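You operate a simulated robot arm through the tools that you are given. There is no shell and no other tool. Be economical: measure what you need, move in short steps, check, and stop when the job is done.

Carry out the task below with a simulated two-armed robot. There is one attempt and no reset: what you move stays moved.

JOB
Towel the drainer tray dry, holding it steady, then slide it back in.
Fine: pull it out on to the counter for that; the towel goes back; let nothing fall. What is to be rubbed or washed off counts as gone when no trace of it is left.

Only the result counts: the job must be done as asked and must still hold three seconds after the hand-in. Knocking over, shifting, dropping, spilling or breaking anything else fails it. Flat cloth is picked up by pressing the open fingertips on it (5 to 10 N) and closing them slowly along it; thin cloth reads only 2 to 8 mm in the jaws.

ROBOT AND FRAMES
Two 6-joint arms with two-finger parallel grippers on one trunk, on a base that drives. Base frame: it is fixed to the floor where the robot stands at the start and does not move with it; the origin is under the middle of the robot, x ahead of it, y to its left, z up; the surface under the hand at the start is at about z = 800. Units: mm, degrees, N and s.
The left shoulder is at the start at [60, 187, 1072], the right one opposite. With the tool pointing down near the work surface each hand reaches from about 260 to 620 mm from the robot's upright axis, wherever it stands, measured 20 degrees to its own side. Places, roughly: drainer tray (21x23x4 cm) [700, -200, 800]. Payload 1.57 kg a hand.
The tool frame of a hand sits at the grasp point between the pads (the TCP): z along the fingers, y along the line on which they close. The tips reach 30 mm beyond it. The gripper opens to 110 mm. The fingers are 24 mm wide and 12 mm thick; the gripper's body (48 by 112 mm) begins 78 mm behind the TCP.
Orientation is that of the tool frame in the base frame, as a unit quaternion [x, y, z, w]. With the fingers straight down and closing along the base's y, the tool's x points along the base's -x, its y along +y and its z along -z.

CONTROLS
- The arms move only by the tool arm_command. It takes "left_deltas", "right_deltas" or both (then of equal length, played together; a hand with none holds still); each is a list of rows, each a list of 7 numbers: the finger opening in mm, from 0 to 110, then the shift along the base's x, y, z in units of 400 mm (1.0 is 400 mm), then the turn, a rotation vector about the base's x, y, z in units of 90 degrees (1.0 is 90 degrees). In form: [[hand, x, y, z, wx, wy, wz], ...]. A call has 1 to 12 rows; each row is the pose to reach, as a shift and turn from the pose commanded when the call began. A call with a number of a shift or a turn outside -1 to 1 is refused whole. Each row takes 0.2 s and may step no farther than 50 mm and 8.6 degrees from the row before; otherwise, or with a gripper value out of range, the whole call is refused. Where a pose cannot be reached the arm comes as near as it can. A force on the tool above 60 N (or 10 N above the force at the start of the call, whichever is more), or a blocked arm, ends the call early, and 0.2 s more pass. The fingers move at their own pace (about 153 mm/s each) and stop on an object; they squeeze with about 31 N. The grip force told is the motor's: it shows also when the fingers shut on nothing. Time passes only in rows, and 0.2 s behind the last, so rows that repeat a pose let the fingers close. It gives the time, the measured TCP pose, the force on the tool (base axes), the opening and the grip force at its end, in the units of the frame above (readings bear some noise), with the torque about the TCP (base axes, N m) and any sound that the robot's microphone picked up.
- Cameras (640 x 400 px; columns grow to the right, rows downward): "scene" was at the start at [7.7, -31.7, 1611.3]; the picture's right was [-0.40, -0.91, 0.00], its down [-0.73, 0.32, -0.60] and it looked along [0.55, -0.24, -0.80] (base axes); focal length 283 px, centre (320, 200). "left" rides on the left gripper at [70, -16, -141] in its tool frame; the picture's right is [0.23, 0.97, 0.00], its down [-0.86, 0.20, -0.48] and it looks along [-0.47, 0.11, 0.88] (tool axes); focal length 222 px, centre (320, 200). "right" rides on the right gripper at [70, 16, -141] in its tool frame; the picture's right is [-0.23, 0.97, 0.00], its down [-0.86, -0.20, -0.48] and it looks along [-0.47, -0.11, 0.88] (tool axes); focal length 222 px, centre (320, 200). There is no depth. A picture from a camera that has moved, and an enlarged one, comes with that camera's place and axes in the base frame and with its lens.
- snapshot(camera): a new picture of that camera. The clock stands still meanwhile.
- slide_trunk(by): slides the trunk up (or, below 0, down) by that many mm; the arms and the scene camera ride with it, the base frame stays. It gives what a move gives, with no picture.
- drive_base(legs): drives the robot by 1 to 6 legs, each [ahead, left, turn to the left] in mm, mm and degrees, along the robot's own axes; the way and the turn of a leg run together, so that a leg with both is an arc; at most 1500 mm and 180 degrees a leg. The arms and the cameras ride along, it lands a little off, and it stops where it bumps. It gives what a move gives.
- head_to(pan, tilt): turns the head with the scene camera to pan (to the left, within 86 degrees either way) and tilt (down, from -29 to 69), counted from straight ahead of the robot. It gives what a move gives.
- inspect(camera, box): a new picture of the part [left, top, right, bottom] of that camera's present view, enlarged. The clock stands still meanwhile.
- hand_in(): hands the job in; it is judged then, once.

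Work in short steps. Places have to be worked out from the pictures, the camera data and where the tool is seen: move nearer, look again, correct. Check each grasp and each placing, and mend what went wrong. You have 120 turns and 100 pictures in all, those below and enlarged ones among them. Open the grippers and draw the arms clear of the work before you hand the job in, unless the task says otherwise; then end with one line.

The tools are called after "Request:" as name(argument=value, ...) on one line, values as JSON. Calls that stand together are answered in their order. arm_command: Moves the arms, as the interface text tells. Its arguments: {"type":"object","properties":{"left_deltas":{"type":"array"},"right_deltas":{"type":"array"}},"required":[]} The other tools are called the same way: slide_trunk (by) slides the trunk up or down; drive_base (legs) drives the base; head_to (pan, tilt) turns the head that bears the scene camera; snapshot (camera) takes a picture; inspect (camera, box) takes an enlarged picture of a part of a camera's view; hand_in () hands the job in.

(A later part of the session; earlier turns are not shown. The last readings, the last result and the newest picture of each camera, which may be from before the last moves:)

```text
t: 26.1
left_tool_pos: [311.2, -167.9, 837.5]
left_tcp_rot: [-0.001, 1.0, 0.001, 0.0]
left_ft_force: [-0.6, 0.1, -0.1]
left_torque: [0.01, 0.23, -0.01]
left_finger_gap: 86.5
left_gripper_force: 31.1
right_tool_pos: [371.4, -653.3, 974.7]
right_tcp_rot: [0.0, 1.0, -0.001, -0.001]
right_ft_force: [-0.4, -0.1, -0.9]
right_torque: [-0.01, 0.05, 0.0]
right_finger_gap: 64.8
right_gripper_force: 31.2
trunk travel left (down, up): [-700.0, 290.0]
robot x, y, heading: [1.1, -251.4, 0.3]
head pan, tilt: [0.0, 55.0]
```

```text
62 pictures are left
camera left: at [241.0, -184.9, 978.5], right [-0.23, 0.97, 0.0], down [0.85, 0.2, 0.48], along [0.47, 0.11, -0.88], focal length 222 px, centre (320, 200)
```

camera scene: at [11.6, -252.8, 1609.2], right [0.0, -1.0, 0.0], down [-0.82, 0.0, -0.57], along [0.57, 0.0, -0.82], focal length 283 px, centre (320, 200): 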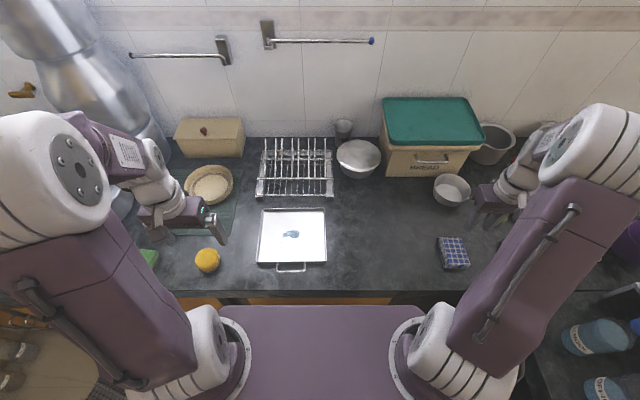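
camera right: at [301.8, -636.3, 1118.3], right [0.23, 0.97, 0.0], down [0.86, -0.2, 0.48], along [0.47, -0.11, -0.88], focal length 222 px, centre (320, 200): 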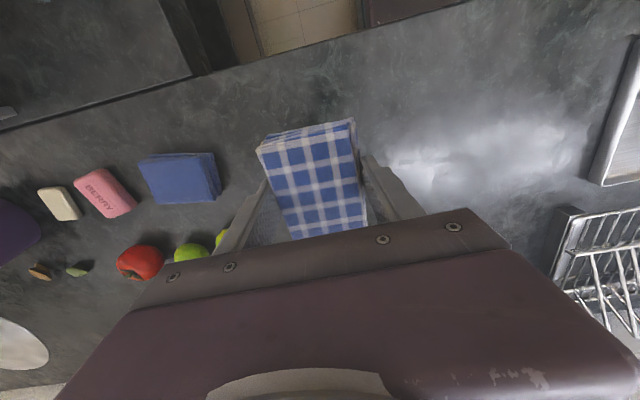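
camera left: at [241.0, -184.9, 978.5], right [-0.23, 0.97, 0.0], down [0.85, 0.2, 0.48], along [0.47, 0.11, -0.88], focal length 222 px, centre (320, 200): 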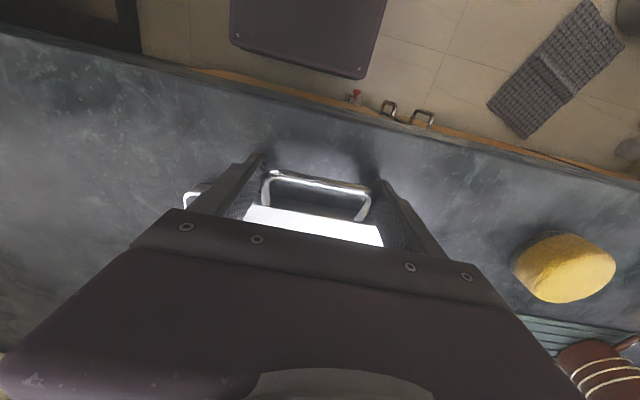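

The handle is held at 86.5 mm. I carry the towel over to the right side of the tray at (445,−270), staying high.

Request:
arm_command(right_deltas=[[10, 0.02, 0.1, 0, 0, 0, 0], [10, 0.04, 0.2, 0, 0, 0, 0], [10, 0.06, 0.3, 0, 0, 0, 0], [10, 0.08, 0.4, 0, 0, 0, 0], [10, 0.1, 0.5, 0, 0, 0, 0], [10, 0.12, 0.6, 0, 0, 0, 0], [10, 0.14, 0.7, 0, 0, 0, 0], [10, 0.16, 0.8, 0, 0, 0, 0], [10, 0.18, 0.89, 0, 0, 0, 0], [10, 0.185, 0.957, 0, 0, 0, 0]])

Request:
snapshot(camera="scene")

```text
t: 28.3
left_tool_pos: [311.4, -167.2, 836.9]
left_tcp_rot: [-0.001, 1.0, 0.001, -0.001]
left_ft_force: [-0.2, -0.1, 0.7]
left_torque: [0.07, -0.01, -0.01]
left_finger_gap: 86.8
left_gripper_force: 31.6
right_tool_pos: [443.6, -269.5, 973.7]
right_tcp_rot: [-0.001, 1.0, -0.001, 0.001]
right_ft_force: [0.4, 0.0, -0.7]
right_torque: [-0.02, 0.01, 0.01]
right_finger_gap: 64.7
right_gripper_force: 30.9
trunk travel left (down, up): [-700.0, 290.0]
robot x, y, heading: [-1.4, -249.5, 0.4]
head pan, tilt: [0.0, 55.0]
```

```text
61 pictures are left
camera scene: at [12.8, -252.8, 1609.3], right [0.0, -1.0, 0.0], down [-0.82, 0.0, -0.57], along [0.57, 0.0, -0.82], focal length 283 px, centre (320, 200)
```

scene: 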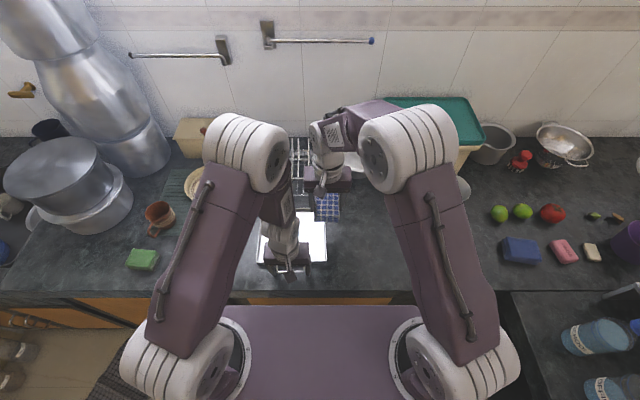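

Both arms have room. I move over the puddle's right side (443,−205) and descend to z≈850.

Request:
arm_command(right_deltas=[[10, 0, 0.08, -0.05, 0, 0, 0], [10, 0, 0.16, -0.1, 0, 0, 0], [10, 0, 0.16, -0.2, 0, 0, 0], [10, 0, 0.16, -0.27, 0, 0, 0], [10, 0, 0.16, -0.31, 0, 0, 0]])

Request:
inspect(camera="scene", box=[240, 180, 350, 280])

Request:
snapshot(camera="right")

```text
t: 29.5
left_tool_pos: [311.4, -167.9, 837.1]
left_tcp_rot: [0.0, 1.0, 0.0, 0.0]
left_ft_force: [0.2, 1.0, 0.9]
left_torque: [-0.06, -0.04, 0.01]
left_finger_gap: 87.0
left_gripper_force: 31.5
right_tool_pos: [445.9, -206.6, 848.1]
right_tcp_rot: [-0.001, 1.0, 0.0, 0.0]
right_ft_force: [-0.7, 0.0, -1.3]
right_torque: [0.02, 0.0, -0.02]
right_finger_gap: 65.0
right_gripper_force: 30.9
trunk travel left (down, up): [-700.0, 290.0]
robot x, y, heading: [-0.6, -254.4, 0.2]
head pan, tilt: [0.0, 55.0]
```

```text
4.00 times, centred on (295, 230) of scene
camera zoom: at [12.9, -253.5, 1609.3], right [0.0, -1.0, 0.0], down [-0.82, 0.0, -0.57], along [0.57, 0.0, -0.82], focal length 1133 px, centre (420, 80)
```

zoom: 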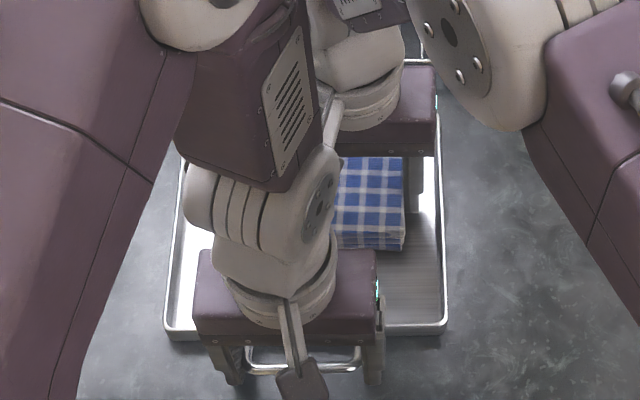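

```text
59 pictures are left
camera right: at [376.6, -189.7, 990.1], right [0.23, 0.97, 0.0], down [0.86, -0.2, 0.48], along [0.47, -0.11, -0.88], focal length 222 px, centre (320, 200)
```

right: 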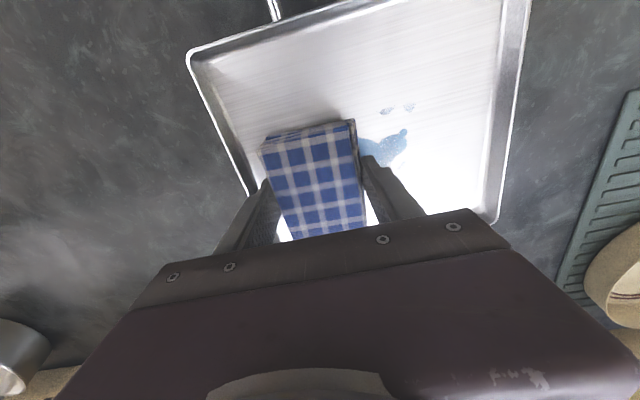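

The towel hangs in the tray beside the puddle, but the left wrist is close to the right wrist camera. I open the left hand, tilt it 20° back towards the robot about the grasp point, and regrip for clearance.

Request:
arm_command(left_deltas=[[95, 0, 0, 0, 0, 0, 0], [110, 0, 0, 0.005, 0, 0, 0], [110, 0, 0, 0.01, 0, -0.074, 0], [110, -0.003, 0, 0.01, 0, -0.148, 0], [110, -0.006, 0, 0.01, 0, -0.222, 0], [110, -0.006, 0, 0.005, 0, -0.222, 0], [90, -0.006, 0, 0.005, 0, -0.222, 0], [80, -0.006, 0, 0.005, 0, -0.222, 0], [70, -0.006, 0, 0.005, 0, -0.222, 0], [70, -0.006, 0, 0.005, 0, -0.222, 0]])

Request:
snapshot(camera="left")

Request:
inspect(camera="scene", box=[240, 180, 350, 280])

```text
t: 31.7
left_tool_pos: [308.8, -168.7, 839.9]
left_tcp_rot: [-0.002, 0.985, 0.0, 0.174]
left_ft_force: [1.8, 1.1, 4.4]
left_torque: [-0.06, -0.36, 0.21]
left_finger_gap: 86.8
left_gripper_force: 31.0
right_tool_pos: [445.4, -206.5, 848.0]
right_tcp_rot: [0.0, 1.0, 0.0, 0.0]
right_ft_force: [0.4, 1.0, -0.9]
right_torque: [0.01, 0.03, 0.04]
right_finger_gap: 64.9
right_gripper_force: 30.9
trunk travel left (down, up): [-700.0, 290.0]
robot x, y, heading: [0.8, -253.4, 0.1]
head pan, tilt: [0.0, 55.0]
```

```text
58 pictures are left
camera left: at [194.8, -184.8, 949.4], right [-0.22, 0.97, -0.08], down [0.64, 0.2, 0.74], along [0.74, 0.11, -0.66], focal length 222 px, centre (320, 200)
```

left: 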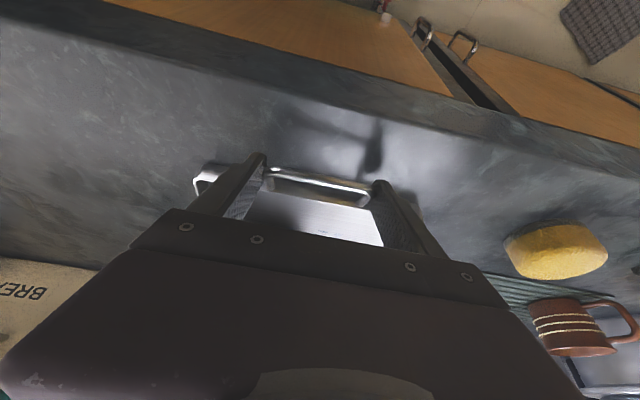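

```text
4.00 times, centred on (295, 230) of scene
camera zoom: at [12.7, -253.3, 1609.3], right [0.0, -1.0, 0.0], down [-0.82, 0.0, -0.57], along [0.57, 0.0, -0.82], focal length 1133 px, centre (420, 80)
```

zoom: 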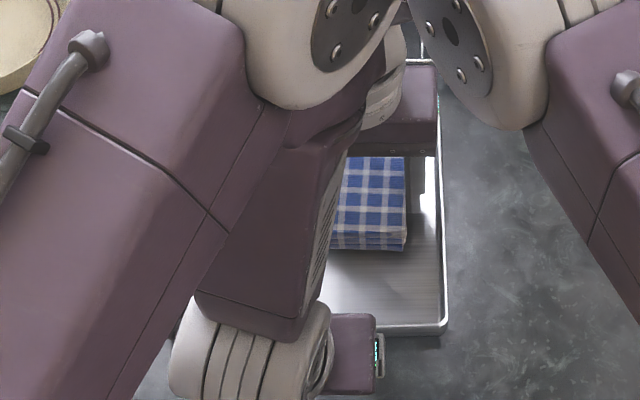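

After the tilt, the two elbows are nearly touching, so holding the handle won't do while wiping. I back the right hand off, release the handle, and bring the left hand over the tray's left rim to hold that, leaning outward, instead.

Request:
arm_command(left_deltas=[[86, 0, 0, 0, 0, 0, 0], [86, 0, 0, 0, 0, 0, 0], [100, 0, 0, 0, 0, 0, 0], [110, 0, 0, 0, 0, 0, 0], [110, -0.01, 0, 0.06, 0, 0, 0], [110, -0.01, 0, 0.16, 0, 0.074, 0], [110, 0, 0.06, 0.25, 0, 0.148, 0], [110, 0.04, 0.14, 0.28, 0, 0.222, 0], [110, 0.09, 0.22, 0.28, 0, 0.222, 0], [110, 0.15, 0.3, 0.28, 0, 0.222, 0]], right_deltas=[[10, 0, -0.04, 0.05, 0, 0, 0], [10, 0, -0.11, 0.1, 0, 0, 0], [10, 0, -0.2, 0.15, 0, 0, 0], [10, 0, -0.25, 0.2, 0, 0, 0], [10, 0, -0.25, 0.2, 0, 0, 0], [10, 0, -0.25, 0.2, 0, 0, 0], [10, 0, -0.25, 0.2, 0, 0, 0], [10, 0, -0.25, 0.2, 0, 0, 0], [10, 0, -0.25, 0.2, 0, 0, 0], [10, 0, -0.25, 0.2, 0, 0, 0]])

Request:
snapshot(camera="scene")

```text
t: 33.9
left_tool_pos: [337.8, -6.5, 914.9]
left_tcp_rot: [-0.001, 0.999, 0.031, 0.01]
left_ft_force: [-0.6, 0.8, 0.0]
left_torque: [-0.02, 0.01, -0.04]
left_finger_gap: 110.3
left_gripper_force: 0.1
left hand out of reach, approached as far as the arm can: row 5, 7, 8, 9, 10
right_tool_pos: [444.1, -304.6, 928.4]
right_tcp_rot: [-0.001, 1.0, -0.001, -0.001]
right_ft_force: [0.3, -0.2, -0.2]
right_torque: [-0.07, 0.01, 0.03]
right_finger_gap: 64.9
right_gripper_force: 31.0
trunk travel left (down, up): [-700.0, 290.0]
robot x, y, heading: [-0.8, -253.0, -0.1]
head pan, tilt: [0.0, 55.0]
```

```text
56 pictures are left
camera scene: at [13.8, -250.4, 1609.3], right [0.0, -1.0, 0.0], down [-0.82, 0.0, -0.57], along [0.57, 0.0, -0.82], focal length 283 px, centre (320, 200)
```

scene: 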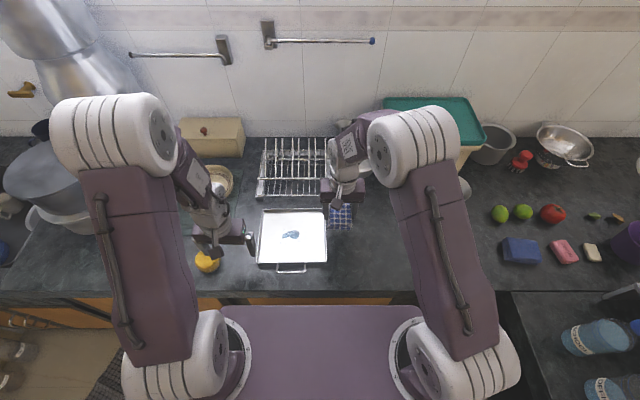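

The left arm got short of the target. I repeat a null command to see where it settles relative to its commanded pose.

Request:
arm_command(left_deltas=[[110, 0, 0, 0, 0, 0, 0], [110, 0, 0, 0, 0, 0, 0], [110, 0, 0, 0.02, 0, 0, 0]])

```text
t: 34.7
left_tool_pos: [336.1, -9.8, 920.1]
left_tcp_rot: [0.0, 0.999, 0.034, 0.012]
left_ft_force: [0.1, 0.3, -0.1]
left_torque: [0.0, -0.06, -0.03]
left_finger_gap: 109.8
left_gripper_force: 0.0
left hand out of reach, approached as far as the arm can: row 3
right_tool_pos: [444.2, -307.0, 928.0]
right_tcp_rot: [0.0, 1.0, -0.001, 0.0]
right_ft_force: [-0.3, 0.6, -0.3]
right_torque: [0.02, -0.01, 0.01]
right_finger_gap: 64.8
right_gripper_force: 31.1
trunk travel left (down, up): [-700.0, 290.0]
robot x, y, heading: [-0.4, -249.2, 0.0]
head pan, tilt: [0.0, 55.0]
```

The arm is in an awkward configuration; I send it towards the earlier good pose at (310,34,1036) with upright fingers.

Request:
arm_command(left_deltas=[[110, -0.02, 0.03, 0.08, 0, 0, 0], [110, -0.04, 0.06, 0.16, 0, 0, 0], [110, -0.06, 0.1, 0.24, 0, 0, 0], [110, -0.065, 0.11, 0.29, 0, 0, 0], [110, -0.065, 0.11, 0.29, 0, 0, 0]])

Request:
snapshot(camera="scene")

```text
t: 35.9
left_tool_pos: [307.9, -3.5, 1001.7]
left_tcp_rot: [-0.001, 0.998, 0.066, 0.017]
left_ft_force: [0.5, -0.7, 0.4]
left_torque: [-0.01, -0.03, -0.02]
left_finger_gap: 110.4
left_gripper_force: 0.1
left hand out of reach, approached as far as the arm can: row 1, 2, 3, 4, 5
right_tool_pos: [444.5, -306.8, 929.0]
right_tcp_rot: [0.0, 1.0, 0.001, 0.0]
right_ft_force: [0.0, 0.2, -0.8]
right_torque: [-0.01, 0.0, 0.0]
right_finger_gap: 64.8
right_gripper_force: 30.8
trunk travel left (down, up): [-700.0, 290.0]
robot x, y, heading: [1.4, -252.8, 0.4]
head pan, tilt: [0.0, 55.0]
```

```text
55 pictures are left
camera scene: at [13.3, -253.3, 1609.2], right [0.0, -1.0, 0.0], down [-0.82, 0.0, -0.57], along [0.57, 0.0, -0.82], focal length 283 px, centre (320, 200)
```

scene: 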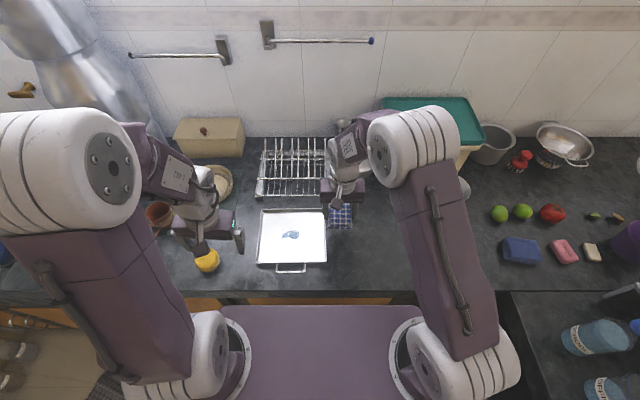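

The pose is deemed unreachable although similar ones were fine, so it seems a stuck joint configuration. I move the hand back right towards the previously good region, staying high.

Request:
arm_command(left_deltas=[[110, 0, -0.1, 0, 0, 0, 0], [110, 0, -0.2, 0, 0, 0, 0], [110, 0, -0.3, 0, 0, 0, 0], [110, 0, -0.3, 0, 0, 0, 0]])

```text
t: 36.9
left_tool_pos: [305.9, -121.8, 1001.4]
left_tcp_rot: [-0.002, 0.997, 0.071, 0.021]
left_ft_force: [0.3, -0.6, -0.3]
left_torque: [-0.01, -0.02, -0.01]
left_finger_gap: 109.9
left_gripper_force: 0.0
right_tool_pos: [444.5, -305.6, 929.7]
right_tcp_rot: [-0.001, 1.0, 0.0, 0.0]
right_ft_force: [0.1, 0.6, 0.0]
right_torque: [0.0, -0.01, 0.01]
right_finger_gap: 64.8
right_gripper_force: 30.8
trunk travel left (down, up): [-700.0, 290.0]
robot x, y, heading: [-0.1, -249.4, 0.2]
head pan, tilt: [0.0, 55.0]
```

Moves start from the actual pose and it is reachable again here; the hand is tilted by about 8° about x. I straighten it.

Request:
arm_command(left_deltas=[[110, 0, 0, 0, -0.045, 0.014, 0], [110, 0, 0, 0, -0.09, 0.027, 0], [110, 0.05, 0.03, 0, -0.09, 0.027, 0], [110, 0.1, 0.06, 0, -0.09, 0.027, 0], [110, 0.13, 0.1, 0, -0.09, 0.027, 0], [110, 0.16, 0.14, 0, -0.09, 0.027, 0]])

```text
t: 38.3
left_tool_pos: [349.5, -69.3, 981.3]
left_tcp_rot: [-0.003, 0.998, 0.051, 0.044]
left_ft_force: [0.1, -0.4, -0.2]
left_torque: [0.01, 0.0, 0.02]
left_finger_gap: 110.0
left_gripper_force: 0.0
left hand out of reach, approached as far as the arm can: row 1, 2, 3, 4, 5, 6
right_tool_pos: [444.3, -307.4, 930.0]
right_tcp_rot: [-0.001, 1.0, 0.0, 0.0]
right_ft_force: [-0.2, -0.2, -1.3]
right_torque: [0.02, 0.0, -0.01]
right_finger_gap: 65.1
right_gripper_force: 31.1
trunk travel left (down, up): [-700.0, 290.0]
robot x, y, heading: [0.1, -253.0, 0.2]
head pan, tilt: [0.0, 55.0]
```

Still flagged unreachable; I look at the arm's configuration.

Request:
snapshot(camera="scene")

```text
54 pictures are left
camera scene: at [11.8, -255.0, 1609.3], right [0.0, -1.0, 0.0], down [-0.82, 0.0, -0.57], along [0.57, 0.0, -0.82], focal length 283 px, centre (320, 200)
```

scene: 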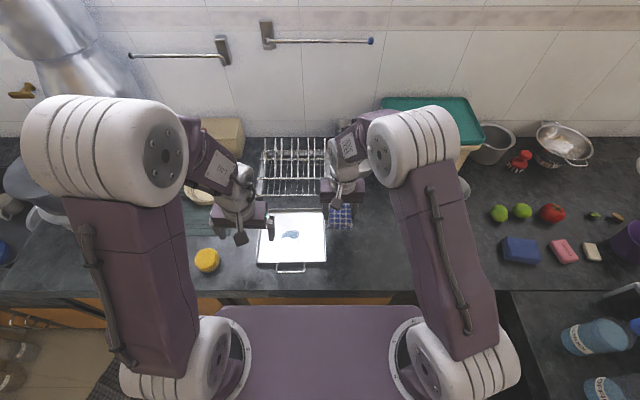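

The elbow is strongly folded at this height; the arm should have more freedom lower down. I lower to z≈900 while straightening the hand.

Request:
arm_command(left_deltas=[[110, 0, 0, -0.06, 0, 0, 0], [110, 0, 0, -0.13, 0, 0, 0], [110, 0, 0, -0.2, 0, 0, 0], [110, 0, 0, -0.2, -0.03, 0.028, 0], [110, 0, 0, -0.2, -0.065, 0.056, 0], [110, 0, 0, -0.2, -0.065, 0.056, 0]])

```text
t: 39.7
left_tool_pos: [360.2, -64.3, 897.4]
left_tcp_rot: [-0.003, 0.998, 0.033, 0.047]
left_ft_force: [0.1, 0.2, -0.3]
left_torque: [0.04, -0.02, 0.01]
left_finger_gap: 109.8
left_gripper_force: 0.0
left hand out of reach, approached as far as the arm can: row 5
right_tool_pos: [443.9, -306.6, 930.2]
right_tcp_rot: [-0.001, 1.0, -0.001, 0.0]
right_ft_force: [-0.1, -0.1, -0.4]
right_torque: [-0.01, -0.02, 0.03]
right_finger_gap: 64.9
right_gripper_force: 31.0
trunk travel left (down, up): [-700.0, 290.0]
robot x, y, heading: [3.3, -255.5, -0.2]
head pan, tilt: [0.0, 55.0]
```

I move it further out in x, where the elbow unfolds, and straighten there.

Request:
arm_command(left_deltas=[[110, 0.06, 0, 0.02, 0, 0, 0], [110, 0.12, 0, 0.04, 0, 0, 0], [110, 0.18, 0, 0.06, 0, 0, 0], [110, 0.22, 0, 0.06, -0.02, 0.03, 0], [110, 0.22, 0, 0.06, -0.042, 0.06, 0], [110, 0.22, 0, 0.06, -0.042, 0.06, 0]])

Request:
snapshot(camera="scene")

```text
t: 41.1
left_tool_pos: [420.3, -68.1, 905.1]
left_tcp_rot: [0.0, 0.992, -0.004, 0.129]
left_ft_force: [-0.2, -0.9, 0.2]
left_torque: [0.0, 0.0, 0.02]
left_finger_gap: 110.1
left_gripper_force: 0.0
left hand out of reach, approached as far as the arm can: row 1, 2, 3, 4, 5, 6
right_tool_pos: [443.8, -307.1, 929.3]
right_tcp_rot: [-0.002, 1.0, 0.0, 0.001]
right_ft_force: [-0.6, 0.3, -0.3]
right_torque: [-0.02, -0.02, 0.0]
right_finger_gap: 64.9
right_gripper_force: 30.8
trunk travel left (down, up): [-700.0, 290.0]
robot x, y, heading: [-2.4, -250.6, 0.2]
head pan, tilt: [0.0, 55.0]
```

```text
53 pictures are left
camera scene: at [12.6, -253.7, 1609.3], right [0.0, -1.0, 0.0], down [-0.82, 0.0, -0.57], along [0.57, 0.0, -0.82], focal length 283 px, centre (320, 200)
```

scene: 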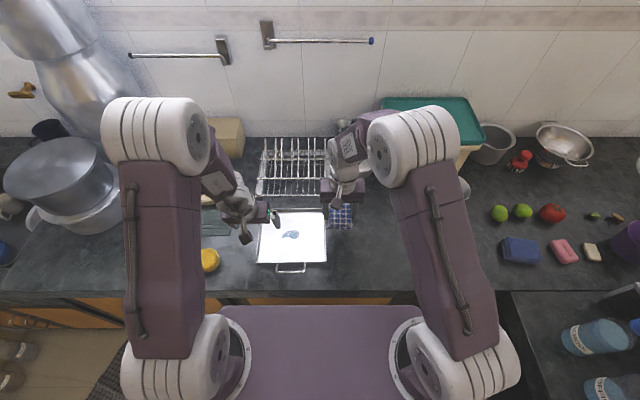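

The wrist seems to have flipped branch when I tilted. I return to the tilted pose over the handle to undo it along the same path.

Request:
arm_command(left_deltas=[[110, -0.08, -0.07, 0, 0, -0.01, 0], [110, -0.16, -0.14, 0, 0, -0.02, 0], [110, -0.22, -0.2, 0, 0, -0.04, 0], [110, -0.278, -0.25, 0, 0, -0.056, 0], [110, -0.278, -0.25, -0.05, 0, -0.056, 0]], right_deltas=[[10, 0, -0.1, 0, 0, 0, 0], [10, 0, -0.2, 0, 0, 0, 0], [10, 0, -0.3, 0, 0, 0, 0], [10, 0, -0.3, 0, 0, 0, 0], [10, 0, -0.3, 0, 0, 0, 0]])

```text
t: 42.3
left_tool_pos: [322.0, -178.3, 879.6]
left_tcp_rot: [-0.001, 0.985, -0.003, 0.171]
left_ft_force: [-0.5, -0.4, -0.2]
left_torque: [-0.01, 0.02, 0.01]
left_finger_gap: 109.8
left_gripper_force: 0.1
left hand out of reach, approached as far as the arm can: row 1, 3, 4, 5
right_tool_pos: [447.4, -427.9, 927.5]
right_tcp_rot: [-0.001, 1.0, 0.0, 0.0]
right_ft_force: [0.3, 0.1, -0.1]
right_torque: [0.03, 0.03, -0.02]
right_finger_gap: 64.8
right_gripper_force: 31.1
trunk travel left (down, up): [-700.0, 290.0]
robot x, y, heading: [4.4, -250.6, 0.3]
head pan, tilt: [0.0, 55.0]
```

Close to the old tilted pose. I move to (309,−168,845) straddling the handle again and untilt there, the exact reverse of before.

Request:
arm_command(left_deltas=[[110, -0.0325, 0.025, 0, 0, 0, 0], [110, -0.0325, 0.025, -0.05, 0, 0, 0], [110, -0.0325, 0.025, -0.085, 0, 0, 0], [110, -0.0325, 0.025, -0.085, 0, 0.074, 0], [110, -0.0315, 0.025, -0.085, 0, 0.148, 0], [110, -0.0315, 0.025, -0.085, 0, 0.219, 0], [110, -0.0315, 0.025, -0.085, 0, 0.219, 0]])

Request:
snapshot(camera="scene")

```text
t: 43.9
left_tool_pos: [308.9, -160.5, 848.1]
left_tcp_rot: [-0.001, 1.0, 0.006, 0.01]
left_ft_force: [0.7, 0.0, -0.1]
left_torque: [-0.03, 0.0, -0.02]
left_finger_gap: 109.9
left_gripper_force: 0.0
left hand out of reach, approached as far as the arm can: row 1, 2, 3, 6, 7
right_tool_pos: [445.9, -427.3, 928.5]
right_tcp_rot: [0.0, 1.0, 0.0, 0.0]
right_ft_force: [0.6, -0.3, -1.3]
right_torque: [-0.03, -0.01, -0.03]
right_finger_gap: 64.8
right_gripper_force: 30.9
trunk travel left (down, up): [-700.0, 290.0]
robot x, y, heading: [2.3, -249.7, 0.2]
head pan, tilt: [0.0, 55.0]
```

```text
52 pictures are left
camera scene: at [12.5, -253.5, 1609.3], right [0.0, -1.0, 0.0], down [-0.82, 0.0, -0.57], along [0.57, 0.0, -0.82], focal length 283 px, centre (320, 200)
```

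scene: 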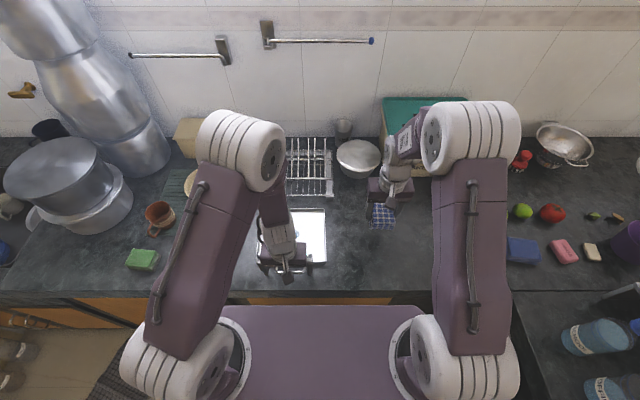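

The forearm's roll differs from before (a wrist singularity). I tilt the hand the other way (body forward) to bend the wrist in the original sense and see whether it recovers.

Request:
arm_command(left_deltas=[[110, 0, 0, 0.02, 0, 0.06, 0], [110, 0, 0, 0.03, 0, 0.12, 0], [110, 0, 0, 0.03, 0, 0.18, 0], [110, 0, 0, 0.03, 0, 0.24, 0], [110, 0, 0, 0.03, 0, 0.24, 0]])

Request:
snapshot(camera="scene")

```text
t: 45.1
left_tool_pos: [309.6, -161.0, 859.1]
left_tcp_rot: [-0.001, 0.982, -0.004, -0.186]
left_ft_force: [0.1, 0.6, -0.3]
left_torque: [0.0, 0.01, 0.0]
left_finger_gap: 110.1
left_gripper_force: 0.0
right_tool_pos: [446.4, -427.9, 928.9]
right_tcp_rot: [-0.001, 1.0, 0.0, 0.0]
right_ft_force: [0.3, -1.1, -0.6]
right_torque: [-0.02, -0.01, -0.02]
right_finger_gap: 64.9
right_gripper_force: 31.2
trunk travel left (down, up): [-700.0, 290.0]
robot x, y, heading: [2.5, -248.4, -0.1]
head pan, tilt: [0.0, 55.0]
```

```text
51 pictures are left
camera scene: at [12.2, -253.7, 1609.3], right [0.0, -1.0, 0.0], down [-0.82, 0.0, -0.57], along [0.57, 0.0, -0.82], focal length 283 px, centre (320, 200)
```

scene: 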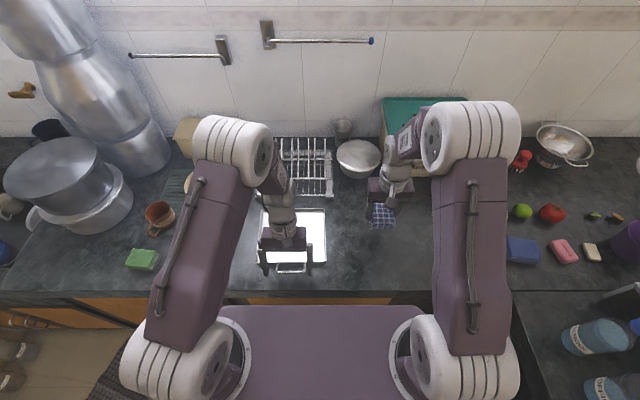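

It recovered its normal configuration. I move up and out to about (375,−64,910), keeping some forward tilt until clear, then upright.

Request:
arm_command(left_deltas=[[110, 0, 0, 0.08, 0, 0, 0], [110, 0.04, 0.06, 0.13, 0, 0, 0], [110, 0.09, 0.12, 0.13, 0, -0.06, 0], [110, 0.13, 0.18, 0.13, 0, -0.12, 0], [110, 0.165, 0.243, 0.13, 0, -0.18, 0], [110, 0.165, 0.243, 0.13, 0, -0.239, 0], [110, 0.165, 0.243, 0.13, 0, -0.239, 0]])

Request:
snapshot(camera="scene")

```text
t: 46.7
left_tool_pos: [375.4, -62.6, 912.4]
left_tcp_rot: [-0.001, 1.0, -0.004, 0.001]
left_ft_force: [0.6, -0.8, 0.1]
left_torque: [0.01, 0.02, -0.01]
left_finger_gap: 110.0
left_gripper_force: 0.0
right_tool_pos: [446.4, -428.5, 927.3]
right_tcp_rot: [-0.001, 1.0, 0.0, 0.0]
right_ft_force: [0.0, -1.5, 0.5]
right_torque: [-0.02, 0.0, -0.01]
right_finger_gap: 65.0
right_gripper_force: 30.4
trunk travel left (down, up): [-700.0, 290.0]
robot x, y, heading: [0.8, -252.8, 0.1]
head pan, tilt: [0.0, 55.0]
```

```text
50 pictures are left
camera scene: at [13.1, -253.4, 1609.3], right [0.0, -1.0, 0.0], down [-0.82, 0.0, -0.57], along [0.57, 0.0, -0.82], focal length 283 px, centre (320, 200)
```

scene: 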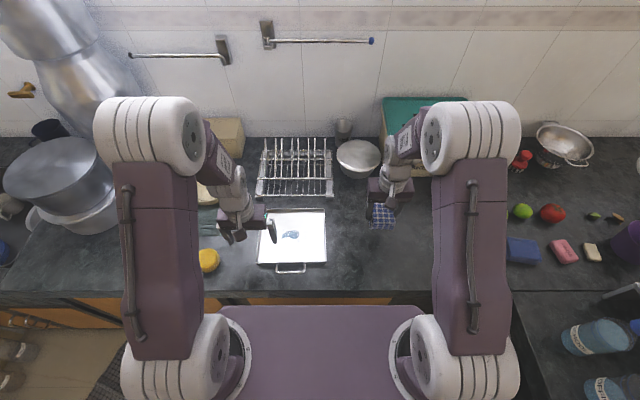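

The left hand is upright above the left rim. I lean it outward 20° about x and lower a bit, then look.

Request:
arm_command(left_deltas=[[110, 0, 0, 0, -0.074, 0, 0], [90, 0, 0, -0.02, -0.148, 0, 0], [70, 0, 0, -0.04, -0.222, 0, 0], [60, 0, 0, -0.06, -0.222, 0, 0], [60, 0, 0, -0.06, -0.222, 0, 0]])

Request:
snapshot(camera="left")

Request:
inspect(camera="scene", box=[200, 180, 350, 280])

```text
t: 47.9
left_tool_pos: [375.8, -64.3, 886.3]
left_tcp_rot: [-0.002, 0.984, -0.178, 0.0]
left_ft_force: [0.1, 0.4, -0.2]
left_torque: [-0.03, 0.03, 0.0]
left_finger_gap: 59.9
left_gripper_force: 0.2
right_tool_pos: [446.0, -427.2, 928.5]
right_tcp_rot: [-0.001, 1.0, -0.001, 0.0]
right_ft_force: [0.9, -0.5, 0.2]
right_torque: [0.04, 0.0, -0.01]
right_finger_gap: 65.1
right_gripper_force: 31.6
trunk travel left (down, up): [-700.0, 290.0]
robot x, y, heading: [-0.6, -254.4, 0.2]
head pan, tilt: [0.0, 55.0]
```

```text
49 pictures are left
camera left: at [305.0, -30.7, 1025.1], right [-0.23, 0.91, -0.34], down [0.85, 0.36, 0.38], along [0.47, -0.2, -0.86], focal length 222 px, centre (320, 200)
```

left: 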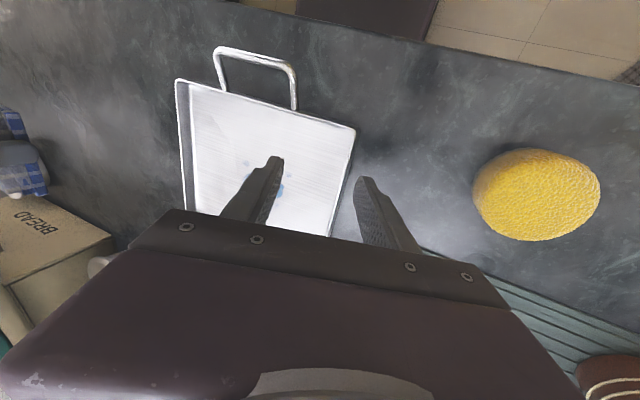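

```text
4.00 times, centred on (275, 230) of scene
camera zoom: at [12.7, -253.5, 1609.3], right [0.0, -1.0, 0.0], down [-0.82, 0.0, -0.57], along [0.57, 0.0, -0.82], focal length 1133 px, centre (500, 80)
```

zoom: 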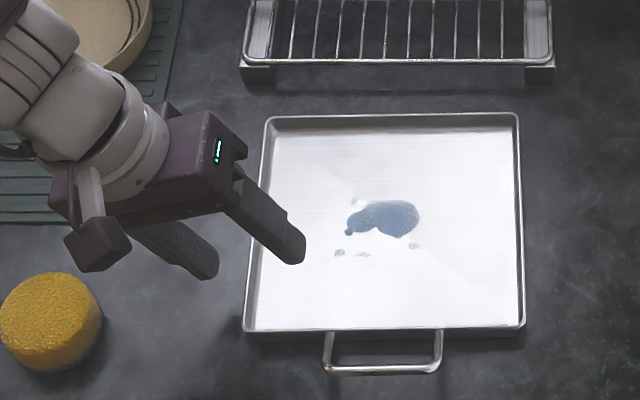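

The rim is at y≈−64 at x≈375. Allowing for the lean I place the TCP at y≈−55.5, descend with a narrowing opening, and close on the rim.

Request:
arm_command(left_deltas=[[50, -0.005, 0.022, -0.04, 0, 0, 0], [40, -0.005, 0.022, -0.08, 0, 0, 0], [36, -0.005, 0.022, -0.1, 0, 0, 0], [22, -0.005, 0.022, -0.11, 0, 0, 0], [18, -0.005, 0.022, -0.12, 0, 0, 0], [12, -0.005, 0.022, -0.12, 0, 0, 0], [6, -0.005, 0.022, -0.12, 0, 0, 0], [0, -0.005, 0.022, -0.12, 0, 0, 0], [0, -0.005, 0.022, -0.12, 0, 0, 0]])

Request:
inspect(camera="scene", box=[200, 180, 350, 280])

```text
t: 49.9
left_tool_pos: [374.2, -55.6, 839.4]
left_tcp_rot: [-0.001, 0.984, -0.177, 0.0]
left_ft_force: [-0.5, 0.7, 3.6]
left_torque: [0.17, -0.28, 0.09]
left_finger_gap: 2.3
left_gripper_force: 23.8
right_tool_pos: [445.8, -427.3, 928.0]
right_tcp_rot: [-0.002, 1.0, 0.0, 0.0]
right_ft_force: [-0.1, -0.5, 0.0]
right_torque: [-0.01, -0.02, -0.02]
right_finger_gap: 64.8
right_gripper_force: 30.3
trunk travel left (down, up): [-700.0, 290.0]
robot x, y, heading: [-2.1, -252.5, -0.2]
head pan, tilt: [0.0, 55.0]
```

```text
4.00 times, centred on (275, 230) of scene
camera zoom: at [12.2, -253.6, 1609.3], right [0.0, -1.0, 0.0], down [-0.82, 0.0, -0.57], along [0.57, 0.0, -0.82], focal length 1133 px, centre (500, 80)
```

zoom: 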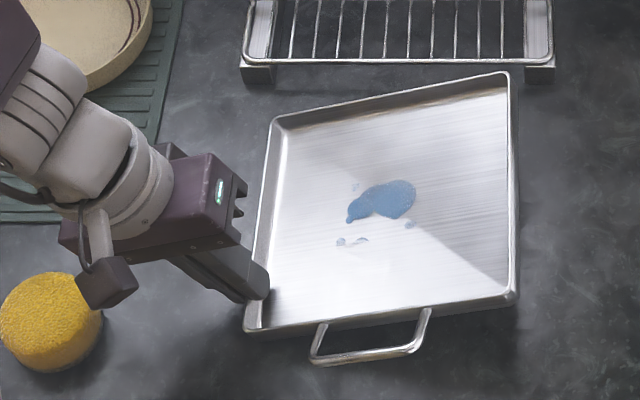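

The lean made the tray tip up on its left edge, since the wall aligned with the fingers. I gently rotate the hand back upright while still gripping, to lower the tray flat.

Request:
arm_command(left_deltas=[[0, 0, -0.004, 0.001, 0.037, 0, 0], [0, 0, -0.008, 0.002, 0.074, 0, 0], [0, 0, -0.012, 0.003, 0.111, 0, 0], [0, 0, -0.016, 0.004, 0.148, 0, 0], [0, 0, -0.02, 0.004, 0.185, 0, 0], [0, 0, -0.022, 0.004, 0.222, 0, 0], [0, 0, -0.022, 0.004, 0.222, 0, 0]])

Request:
inspect(camera="scene", box=[200, 180, 350, 280])

```text
t: 51.5
left_tool_pos: [372.8, -63.6, 841.4]
left_tcp_rot: [-0.001, 1.0, -0.013, 0.0]
left_ft_force: [2.9, -5.3, 15.2]
left_torque: [-0.11, -0.34, -0.11]
left_finger_gap: 2.5
left_gripper_force: 23.4
right_tool_pos: [445.4, -429.4, 928.9]
right_tcp_rot: [-0.001, 1.0, 0.001, 0.0]
right_ft_force: [0.1, -0.5, -0.9]
right_torque: [0.05, 0.0, -0.01]
right_finger_gap: 64.8
right_gripper_force: 30.6
trunk travel left (down, up): [-700.0, 290.0]
robot x, y, heading: [-0.1, -251.0, 0.2]
head pan, tilt: [0.0, 55.0]
```

```text
4.00 times, centred on (275, 230) of scene
camera zoom: at [11.4, -255.8, 1609.3], right [0.0, -1.0, 0.0], down [-0.82, 0.0, -0.57], along [0.57, 0.0, -0.82], focal length 1133 px, centre (500, 80)
```

zoom: 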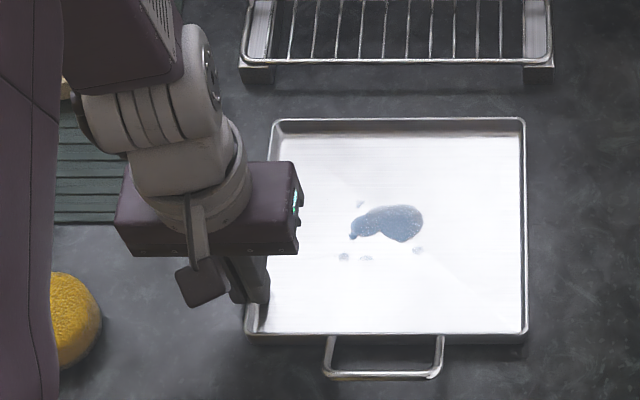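

The tray is flat again. I shift the left grip 17 mm nearer the front corner for more room for the right hand, regripping upright.

Request:
arm_command(left_deltas=[[8, 0, 0, 0.003, 0, 0, 0], [16, 0, 0, 0.003, 0, 0, 0], [16, -0.022, 0, 0.003, 0, 0, 0], [16, -0.0435, 0, 0.003, 0, 0, 0], [10, -0.0435, 0, 0.003, 0, 0, 0], [4, -0.0435, 0, 0.003, 0, 0, 0], [0, -0.0435, 0, 0.003, 0, 0, 0], [0, -0.0435, 0, 0.003, 0, 0, 0]], right_deltas=[[10, 0, 0, 0, 0, 0, 0.06], [10, 0, 0, 0, 0, 0, 0.12], [10, 0, 0, 0, 0, 0, 0.167], [10, 0, 0.05, 0, 0, 0, 0.167], [10, 0, 0.15, 0, 0, 0, 0.167], [10, 0, 0.25, 0, 0, 0, 0.167], [10, 0, 0.35, 0, 0, 0, 0.167], [10, 0, 0.45, 0, 0, 0, 0.167]])

Request:
snapshot(camera="scene")

Request:
snapshot(camera="right")

```text
t: 53.3
left_tool_pos: [355.6, -64.0, 841.8]
left_tcp_rot: [0.0, 1.0, -0.004, 0.0]
left_ft_force: [-0.2, 1.2, 1.5]
left_torque: [0.04, 0.17, -0.02]
left_finger_gap: 2.4
left_gripper_force: 23.7
right_tool_pos: [443.2, -247.2, 926.9]
right_tcp_rot: [-0.132, 0.991, -0.001, 0.0]
right_ft_force: [0.5, 0.6, -0.6]
right_torque: [-0.02, 0.02, 0.01]
right_finger_gap: 64.6
right_gripper_force: 31.1
trunk travel left (down, up): [-700.0, 290.0]
robot x, y, heading: [1.7, -249.7, 0.0]
head pan, tilt: [0.0, 55.0]
```

```text
45 pictures are left
camera scene: at [12.4, -252.5, 1609.3], right [0.0, -1.0, 0.0], down [-0.82, 0.0, -0.57], along [0.57, 0.0, -0.82], focal length 283 px, centre (320, 200)
```

scene: 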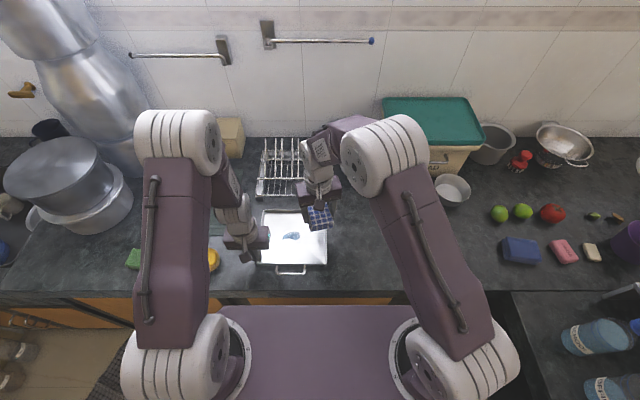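

```text
44 pictures are left
camera right: at [373.2, -249.3, 1069.2], right [-0.03, 1.0, 0.0], down [0.88, 0.03, 0.48], along [0.48, 0.02, -0.88], focal length 222 px, centre (320, 200)
```

right: 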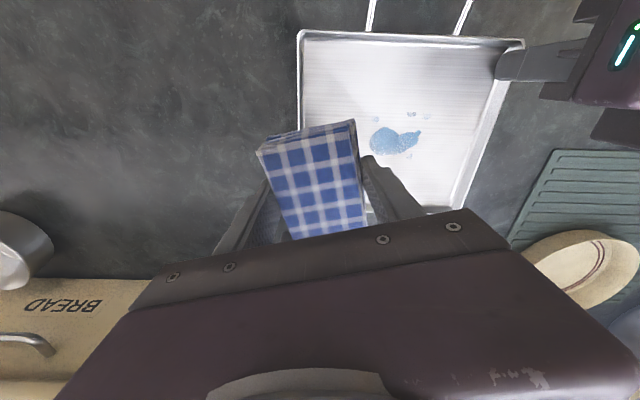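

The left hand holds the rim at x≈356 and there is clear space. I move the towel over the puddle's right side at (440,−195) and lower until near contact.

Request:
arm_command(right_deltas=[[10, -0.004, 0.07, -0.06, 0, 0, 0], [10, -0.008, 0.13, -0.12, 0, 0, 0], [10, -0.008, 0.13, -0.18, 0, 0, 0], [10, -0.008, 0.13, -0.205, 0, 0, 0], [10, -0.008, 0.13, -0.215, 0, 0, 0], [10, -0.008, 0.13, -0.225, 0, 0, 0]])

```text
t: 54.7
left_tool_pos: [354.6, -64.3, 840.5]
left_tcp_rot: [-0.001, 1.0, -0.004, 0.0]
left_ft_force: [0.7, -0.1, 2.6]
left_torque: [0.07, 0.0, 0.02]
left_finger_gap: 2.2
left_gripper_force: 23.9
right_tool_pos: [441.0, -195.4, 839.9]
right_tcp_rot: [-0.131, 0.991, -0.001, 0.0]
right_ft_force: [0.1, 0.0, -0.2]
right_torque: [0.01, 0.0, -0.01]
right_finger_gap: 64.9
right_gripper_force: 31.0
trunk travel left (down, up): [-700.0, 290.0]
robot x, y, heading: [-2.0, -250.7, 0.1]
head pan, tilt: [0.0, 55.0]
```

No contact yet; I lower in 2 mm steps until a few newtons show.

Request:
arm_command(right_deltas=[[10, 0, 0, -0.005, 0, 0, 0], [10, 0, 0, -0.01, 0, 0, 0], [10, 0, 0, -0.015, 0, 0, 0], [10, 0, 0, -0.018, 0, 0, 0]])

```text
t: 55.7
left_tool_pos: [354.7, -62.3, 840.4]
left_tcp_rot: [0.0, 1.0, -0.005, 0.001]
left_ft_force: [4.0, 3.2, -9.2]
left_torque: [0.16, 0.41, 0.11]
left_finger_gap: 2.6
left_gripper_force: 23.7
right_tool_pos: [441.4, -193.8, 834.2]
right_tcp_rot: [-0.132, 0.991, -0.001, 0.001]
right_ft_force: [-2.4, -5.1, 21.6]
right_torque: [0.37, 0.4, 0.42]
right_finger_gap: 64.9
right_gripper_force: 30.8
trunk travel left (down, up): [-700.0, 290.0]
robot x, y, heading: [0.5, -250.7, 0.4]
head pan, tilt: [0.0, 55.0]
```

Contact at about 834 with 21 N. I ease off 1 mm and sweep left to y≈−150 and back with a small x sway.

Request:
arm_command(right_deltas=[[10, 0, 0, 0.003, 0, 0, 0], [10, 0, 0.03, 0.003, 0, 0, 0], [10, 0, 0.06, 0.003, 0, 0, 0], [10, 0, 0.09, 0.003, 0, 0, 0], [10, 0, 0.11, 0.003, 0, 0, 0], [10, -0.015, 0.11, 0.003, 0, 0, 0], [10, -0.015, 0.08, 0.003, 0, 0, 0], [10, -0.015, 0.05, 0.003, 0, 0, 0], [10, -0.015, 0.02, 0.003, 0, 0, 0], [10, -0.015, -0.01, 0.003, 0, 0, 0], [10, 0.01, -0.01, 0.003, 0, 0, 0]])

Request:
inspect(camera="right", box=[200, 0, 520, 240])

```text
t: 58.1
left_tool_pos: [355.0, -63.8, 841.7]
left_tcp_rot: [-0.001, 1.0, -0.005, 0.001]
left_ft_force: [1.3, -0.3, -0.2]
left_torque: [0.03, 0.34, 0.04]
left_finger_gap: 2.6
left_gripper_force: 23.6
right_tool_pos: [445.3, -199.6, 833.3]
right_tcp_rot: [-0.131, 0.991, 0.0, 0.0]
right_ft_force: [-1.9, -0.6, 3.9]
right_torque: [0.07, -0.14, 0.05]
right_finger_gap: 64.8
right_gripper_force: 31.2
trunk travel left (down, up): [-700.0, 290.0]
robot x, y, heading: [1.5, -251.0, 0.1]
head pan, tilt: [0.0, 55.0]
```

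```text
1.67 times, centred on (360, 120) of right
camera zoom: at [374.4, -201.5, 976.5], right [-0.03, 1.0, 0.0], down [0.88, 0.03, 0.48], along [0.48, 0.02, -0.88], focal length 370 px, centre (253, 333)
```

zoom: 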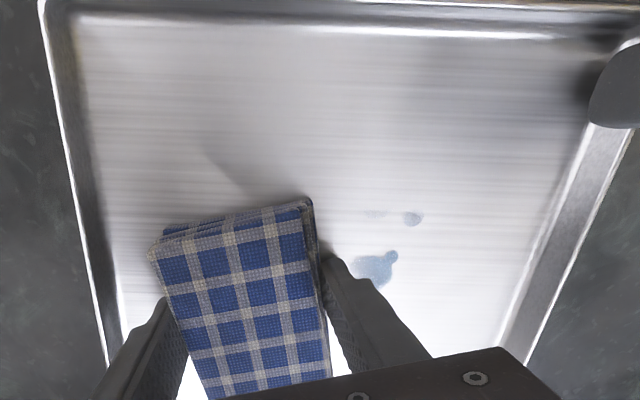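

The towel dries well: the right part is gone, the left part remains around (407…430, −128…−139). I press slightly more and make several strokes further left.

Request:
arm_command(right_deltas=[[10, 0, 0.04, -0.003, 0, 0, 0], [10, 0, 0.08, -0.003, 0, 0, 0], [10, 0, 0.12, -0.003, 0, 0, 0], [10, 0, 0.15, -0.003, 0, 0, 0], [10, -0.02, 0.15, -0.003, 0, 0, 0], [10, -0.02, 0.11, -0.003, 0, 0, 0], [10, -0.02, 0.08, -0.003, 0, 0, 0], [10, -0.035, 0.11, -0.003, 0, 0, 0], [10, -0.035, 0.15, -0.003, 0, 0, 0], [10, -0.035, 0.11, -0.003, 0, 0, 0], [10, -0.035, 0.07, -0.003, 0, 0, 0], [10, -0.035, 0.02, -0.003, 0, 0, 0]])

Request:
inspect(camera="right", box=[200, 0, 520, 240])

```text
t: 60.7
left_tool_pos: [355.0, -64.0, 842.4]
left_tcp_rot: [-0.001, 1.0, -0.004, 0.002]
left_ft_force: [3.2, -8.9, 1.3]
left_torque: [-0.2, 0.02, 0.15]
left_finger_gap: 2.7
left_gripper_force: 23.5
right_tool_pos: [431.8, -188.0, 833.5]
right_tcp_rot: [-0.132, 0.991, 0.001, 0.001]
right_ft_force: [-0.9, 10.5, 21.7]
right_torque: [-0.36, 0.29, -0.13]
right_finger_gap: 64.9
right_gripper_force: 30.7
trunk travel left (down, up): [-700.0, 290.0]
robot x, y, heading: [-0.2, -252.6, 0.1]
head pan, tilt: [0.0, 55.0]
```

```text
1.67 times, centred on (360, 120) of right
camera zoom: at [359.6, -191.3, 976.2], right [-0.03, 1.0, 0.0], down [0.88, 0.03, 0.48], along [0.48, 0.02, -0.88], focal length 370 px, centre (253, 333)
```

zoom: 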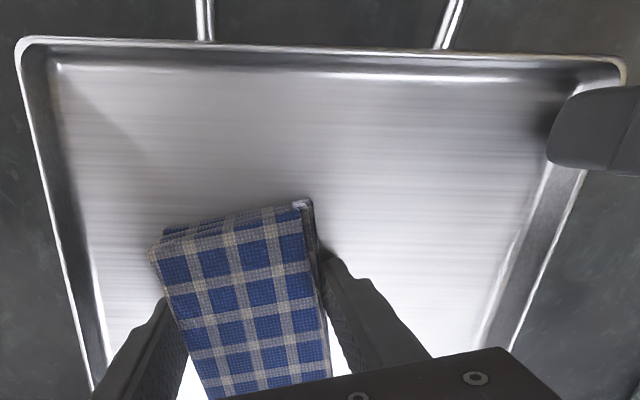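

The left part is clean now. One more pass over the further/right part for faint traces, then lift the towel and move back to inspect the whole tray.

Request:
arm_command(right_deltas=[[10, 0.03, 0.02, 0, 0, 0, 0], [10, 0.06, 0.05, 0, 0, 0, 0], [10, 0.06, 0.09, 0, 0, 0, 0], [10, 0.06, 0.05, 0, 0, 0, 0], [10, 0.06, 0, 0, 0, 0, 0], [10, 0.05, -0.05, 0, 0, 0, 0], [10, 0.01, -0.05, 0, 0, 0, 0], [10, 0.01, -0.05, 0.04, 0, 0, 0], [10, 0.01, -0.07, 0.12, 0, 0, 0], [10, 0.01, -0.17, 0.2, 0, 0, 0], [10, 0.01, -0.28, 0.25, 0, 0, 0], [10, 0.01, -0.38, 0.25, 0, 0, 0]])

Request:
inspect(camera="scene", box=[240, 190, 350, 280])

Request:
snapshot(camera="right")

```text
refused: row 10 steps farther than a row can; nothing moved
```

```text
4.44 times, centred on (295, 235) of scene
camera zoom: at [10.2, -253.6, 1609.4], right [0.0, -1.0, 0.0], down [-0.82, 0.0, -0.57], along [0.57, 0.0, -0.82], focal length 1258 px, centre (431, 44)
```

zoom: 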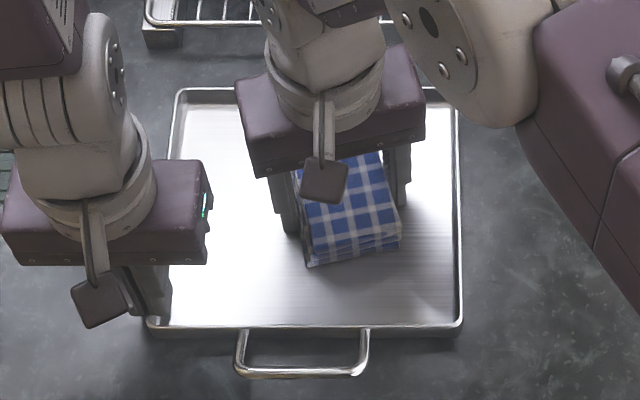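

```text
40 pictures are left
camera right: at [359.6, -191.3, 976.2], right [-0.03, 1.0, 0.0], down [0.88, 0.03, 0.48], along [0.48, 0.02, -0.88], focal length 222 px, centre (320, 200)
```

right: 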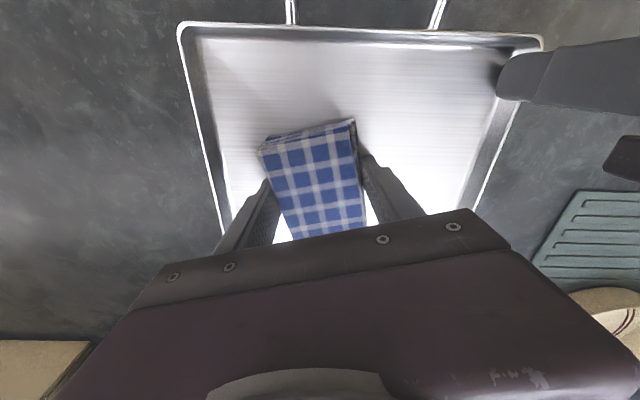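

One row was too long, so nothing moved; I resend with smaller steps.

Request:
arm_command(right_deltas=[[10, 0.03, 0.02, 0, 0, 0, 0], [10, 0.06, 0.05, 0, 0, 0, 0], [10, 0.06, 0.09, 0, 0, 0, 0], [10, 0.06, 0.05, 0, 0, 0, 0], [10, 0.06, 0, 0, 0, 0, 0], [10, 0.05, -0.05, 0, 0, 0, 0], [10, 0.01, -0.05, 0, 0, 0, 0], [10, 0.01, -0.05, 0.05, 0, 0, 0], [10, 0.01, -0.06, 0.13, 0, 0, 0], [10, 0.01, -0.13, 0.2, 0, 0, 0], [10, 0.01, -0.22, 0.25, 0, 0, 0], [10, 0.01, -0.32, 0.25, 0, 0, 0]])

Request:
inspect(camera="scene", box=[240, 190, 350, 280])

Request:
inspect(camera="right", box=[280, 0, 600, 220])

```text
t: 63.3
left_tool_pos: [355.7, -63.1, 842.0]
left_tcp_rot: [0.0, 1.0, -0.004, 0.0]
left_ft_force: [-1.4, -2.9, 5.3]
left_torque: [0.0, 0.38, -0.01]
left_finger_gap: 2.4
left_gripper_force: 24.0
right_tool_pos: [434.5, -317.0, 933.6]
right_tcp_rot: [-0.132, 0.991, 0.0, 0.0]
right_ft_force: [1.0, -0.2, -0.3]
right_torque: [0.05, 0.02, 0.03]
right_finger_gap: 65.1
right_gripper_force: 31.2
trunk travel left (down, up): [-700.0, 290.0]
robot x, y, heading: [-1.0, -251.9, 0.3]
head pan, tilt: [0.0, 55.0]
```

```text
4.44 times, centred on (295, 235) of scene
camera zoom: at [12.2, -255.0, 1609.2], right [0.0, -1.0, 0.0], down [-0.82, 0.0, -0.57], along [0.57, 0.0, -0.82], focal length 1258 px, centre (431, 44)
```

zoom: 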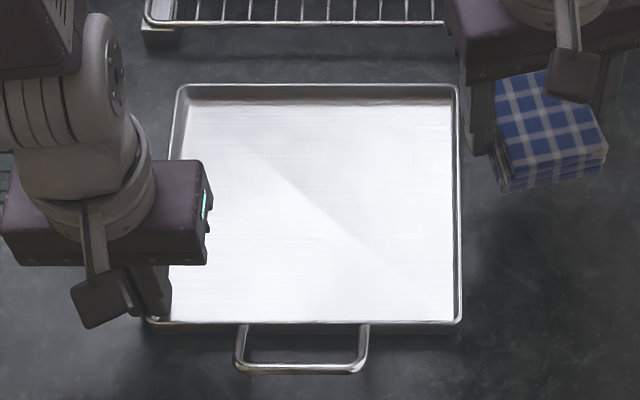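

```text
1.82 times, centred on (440, 110) of right
camera zoom: at [364.5, -321.6, 1075.9], right [-0.04, 1.0, 0.0], down [0.88, 0.03, 0.48], along [0.48, 0.02, -0.88], focal length 404 px, centre (102, 364)
```

zoom: 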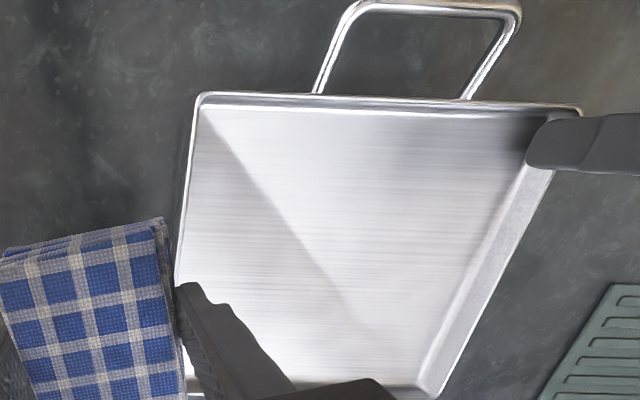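

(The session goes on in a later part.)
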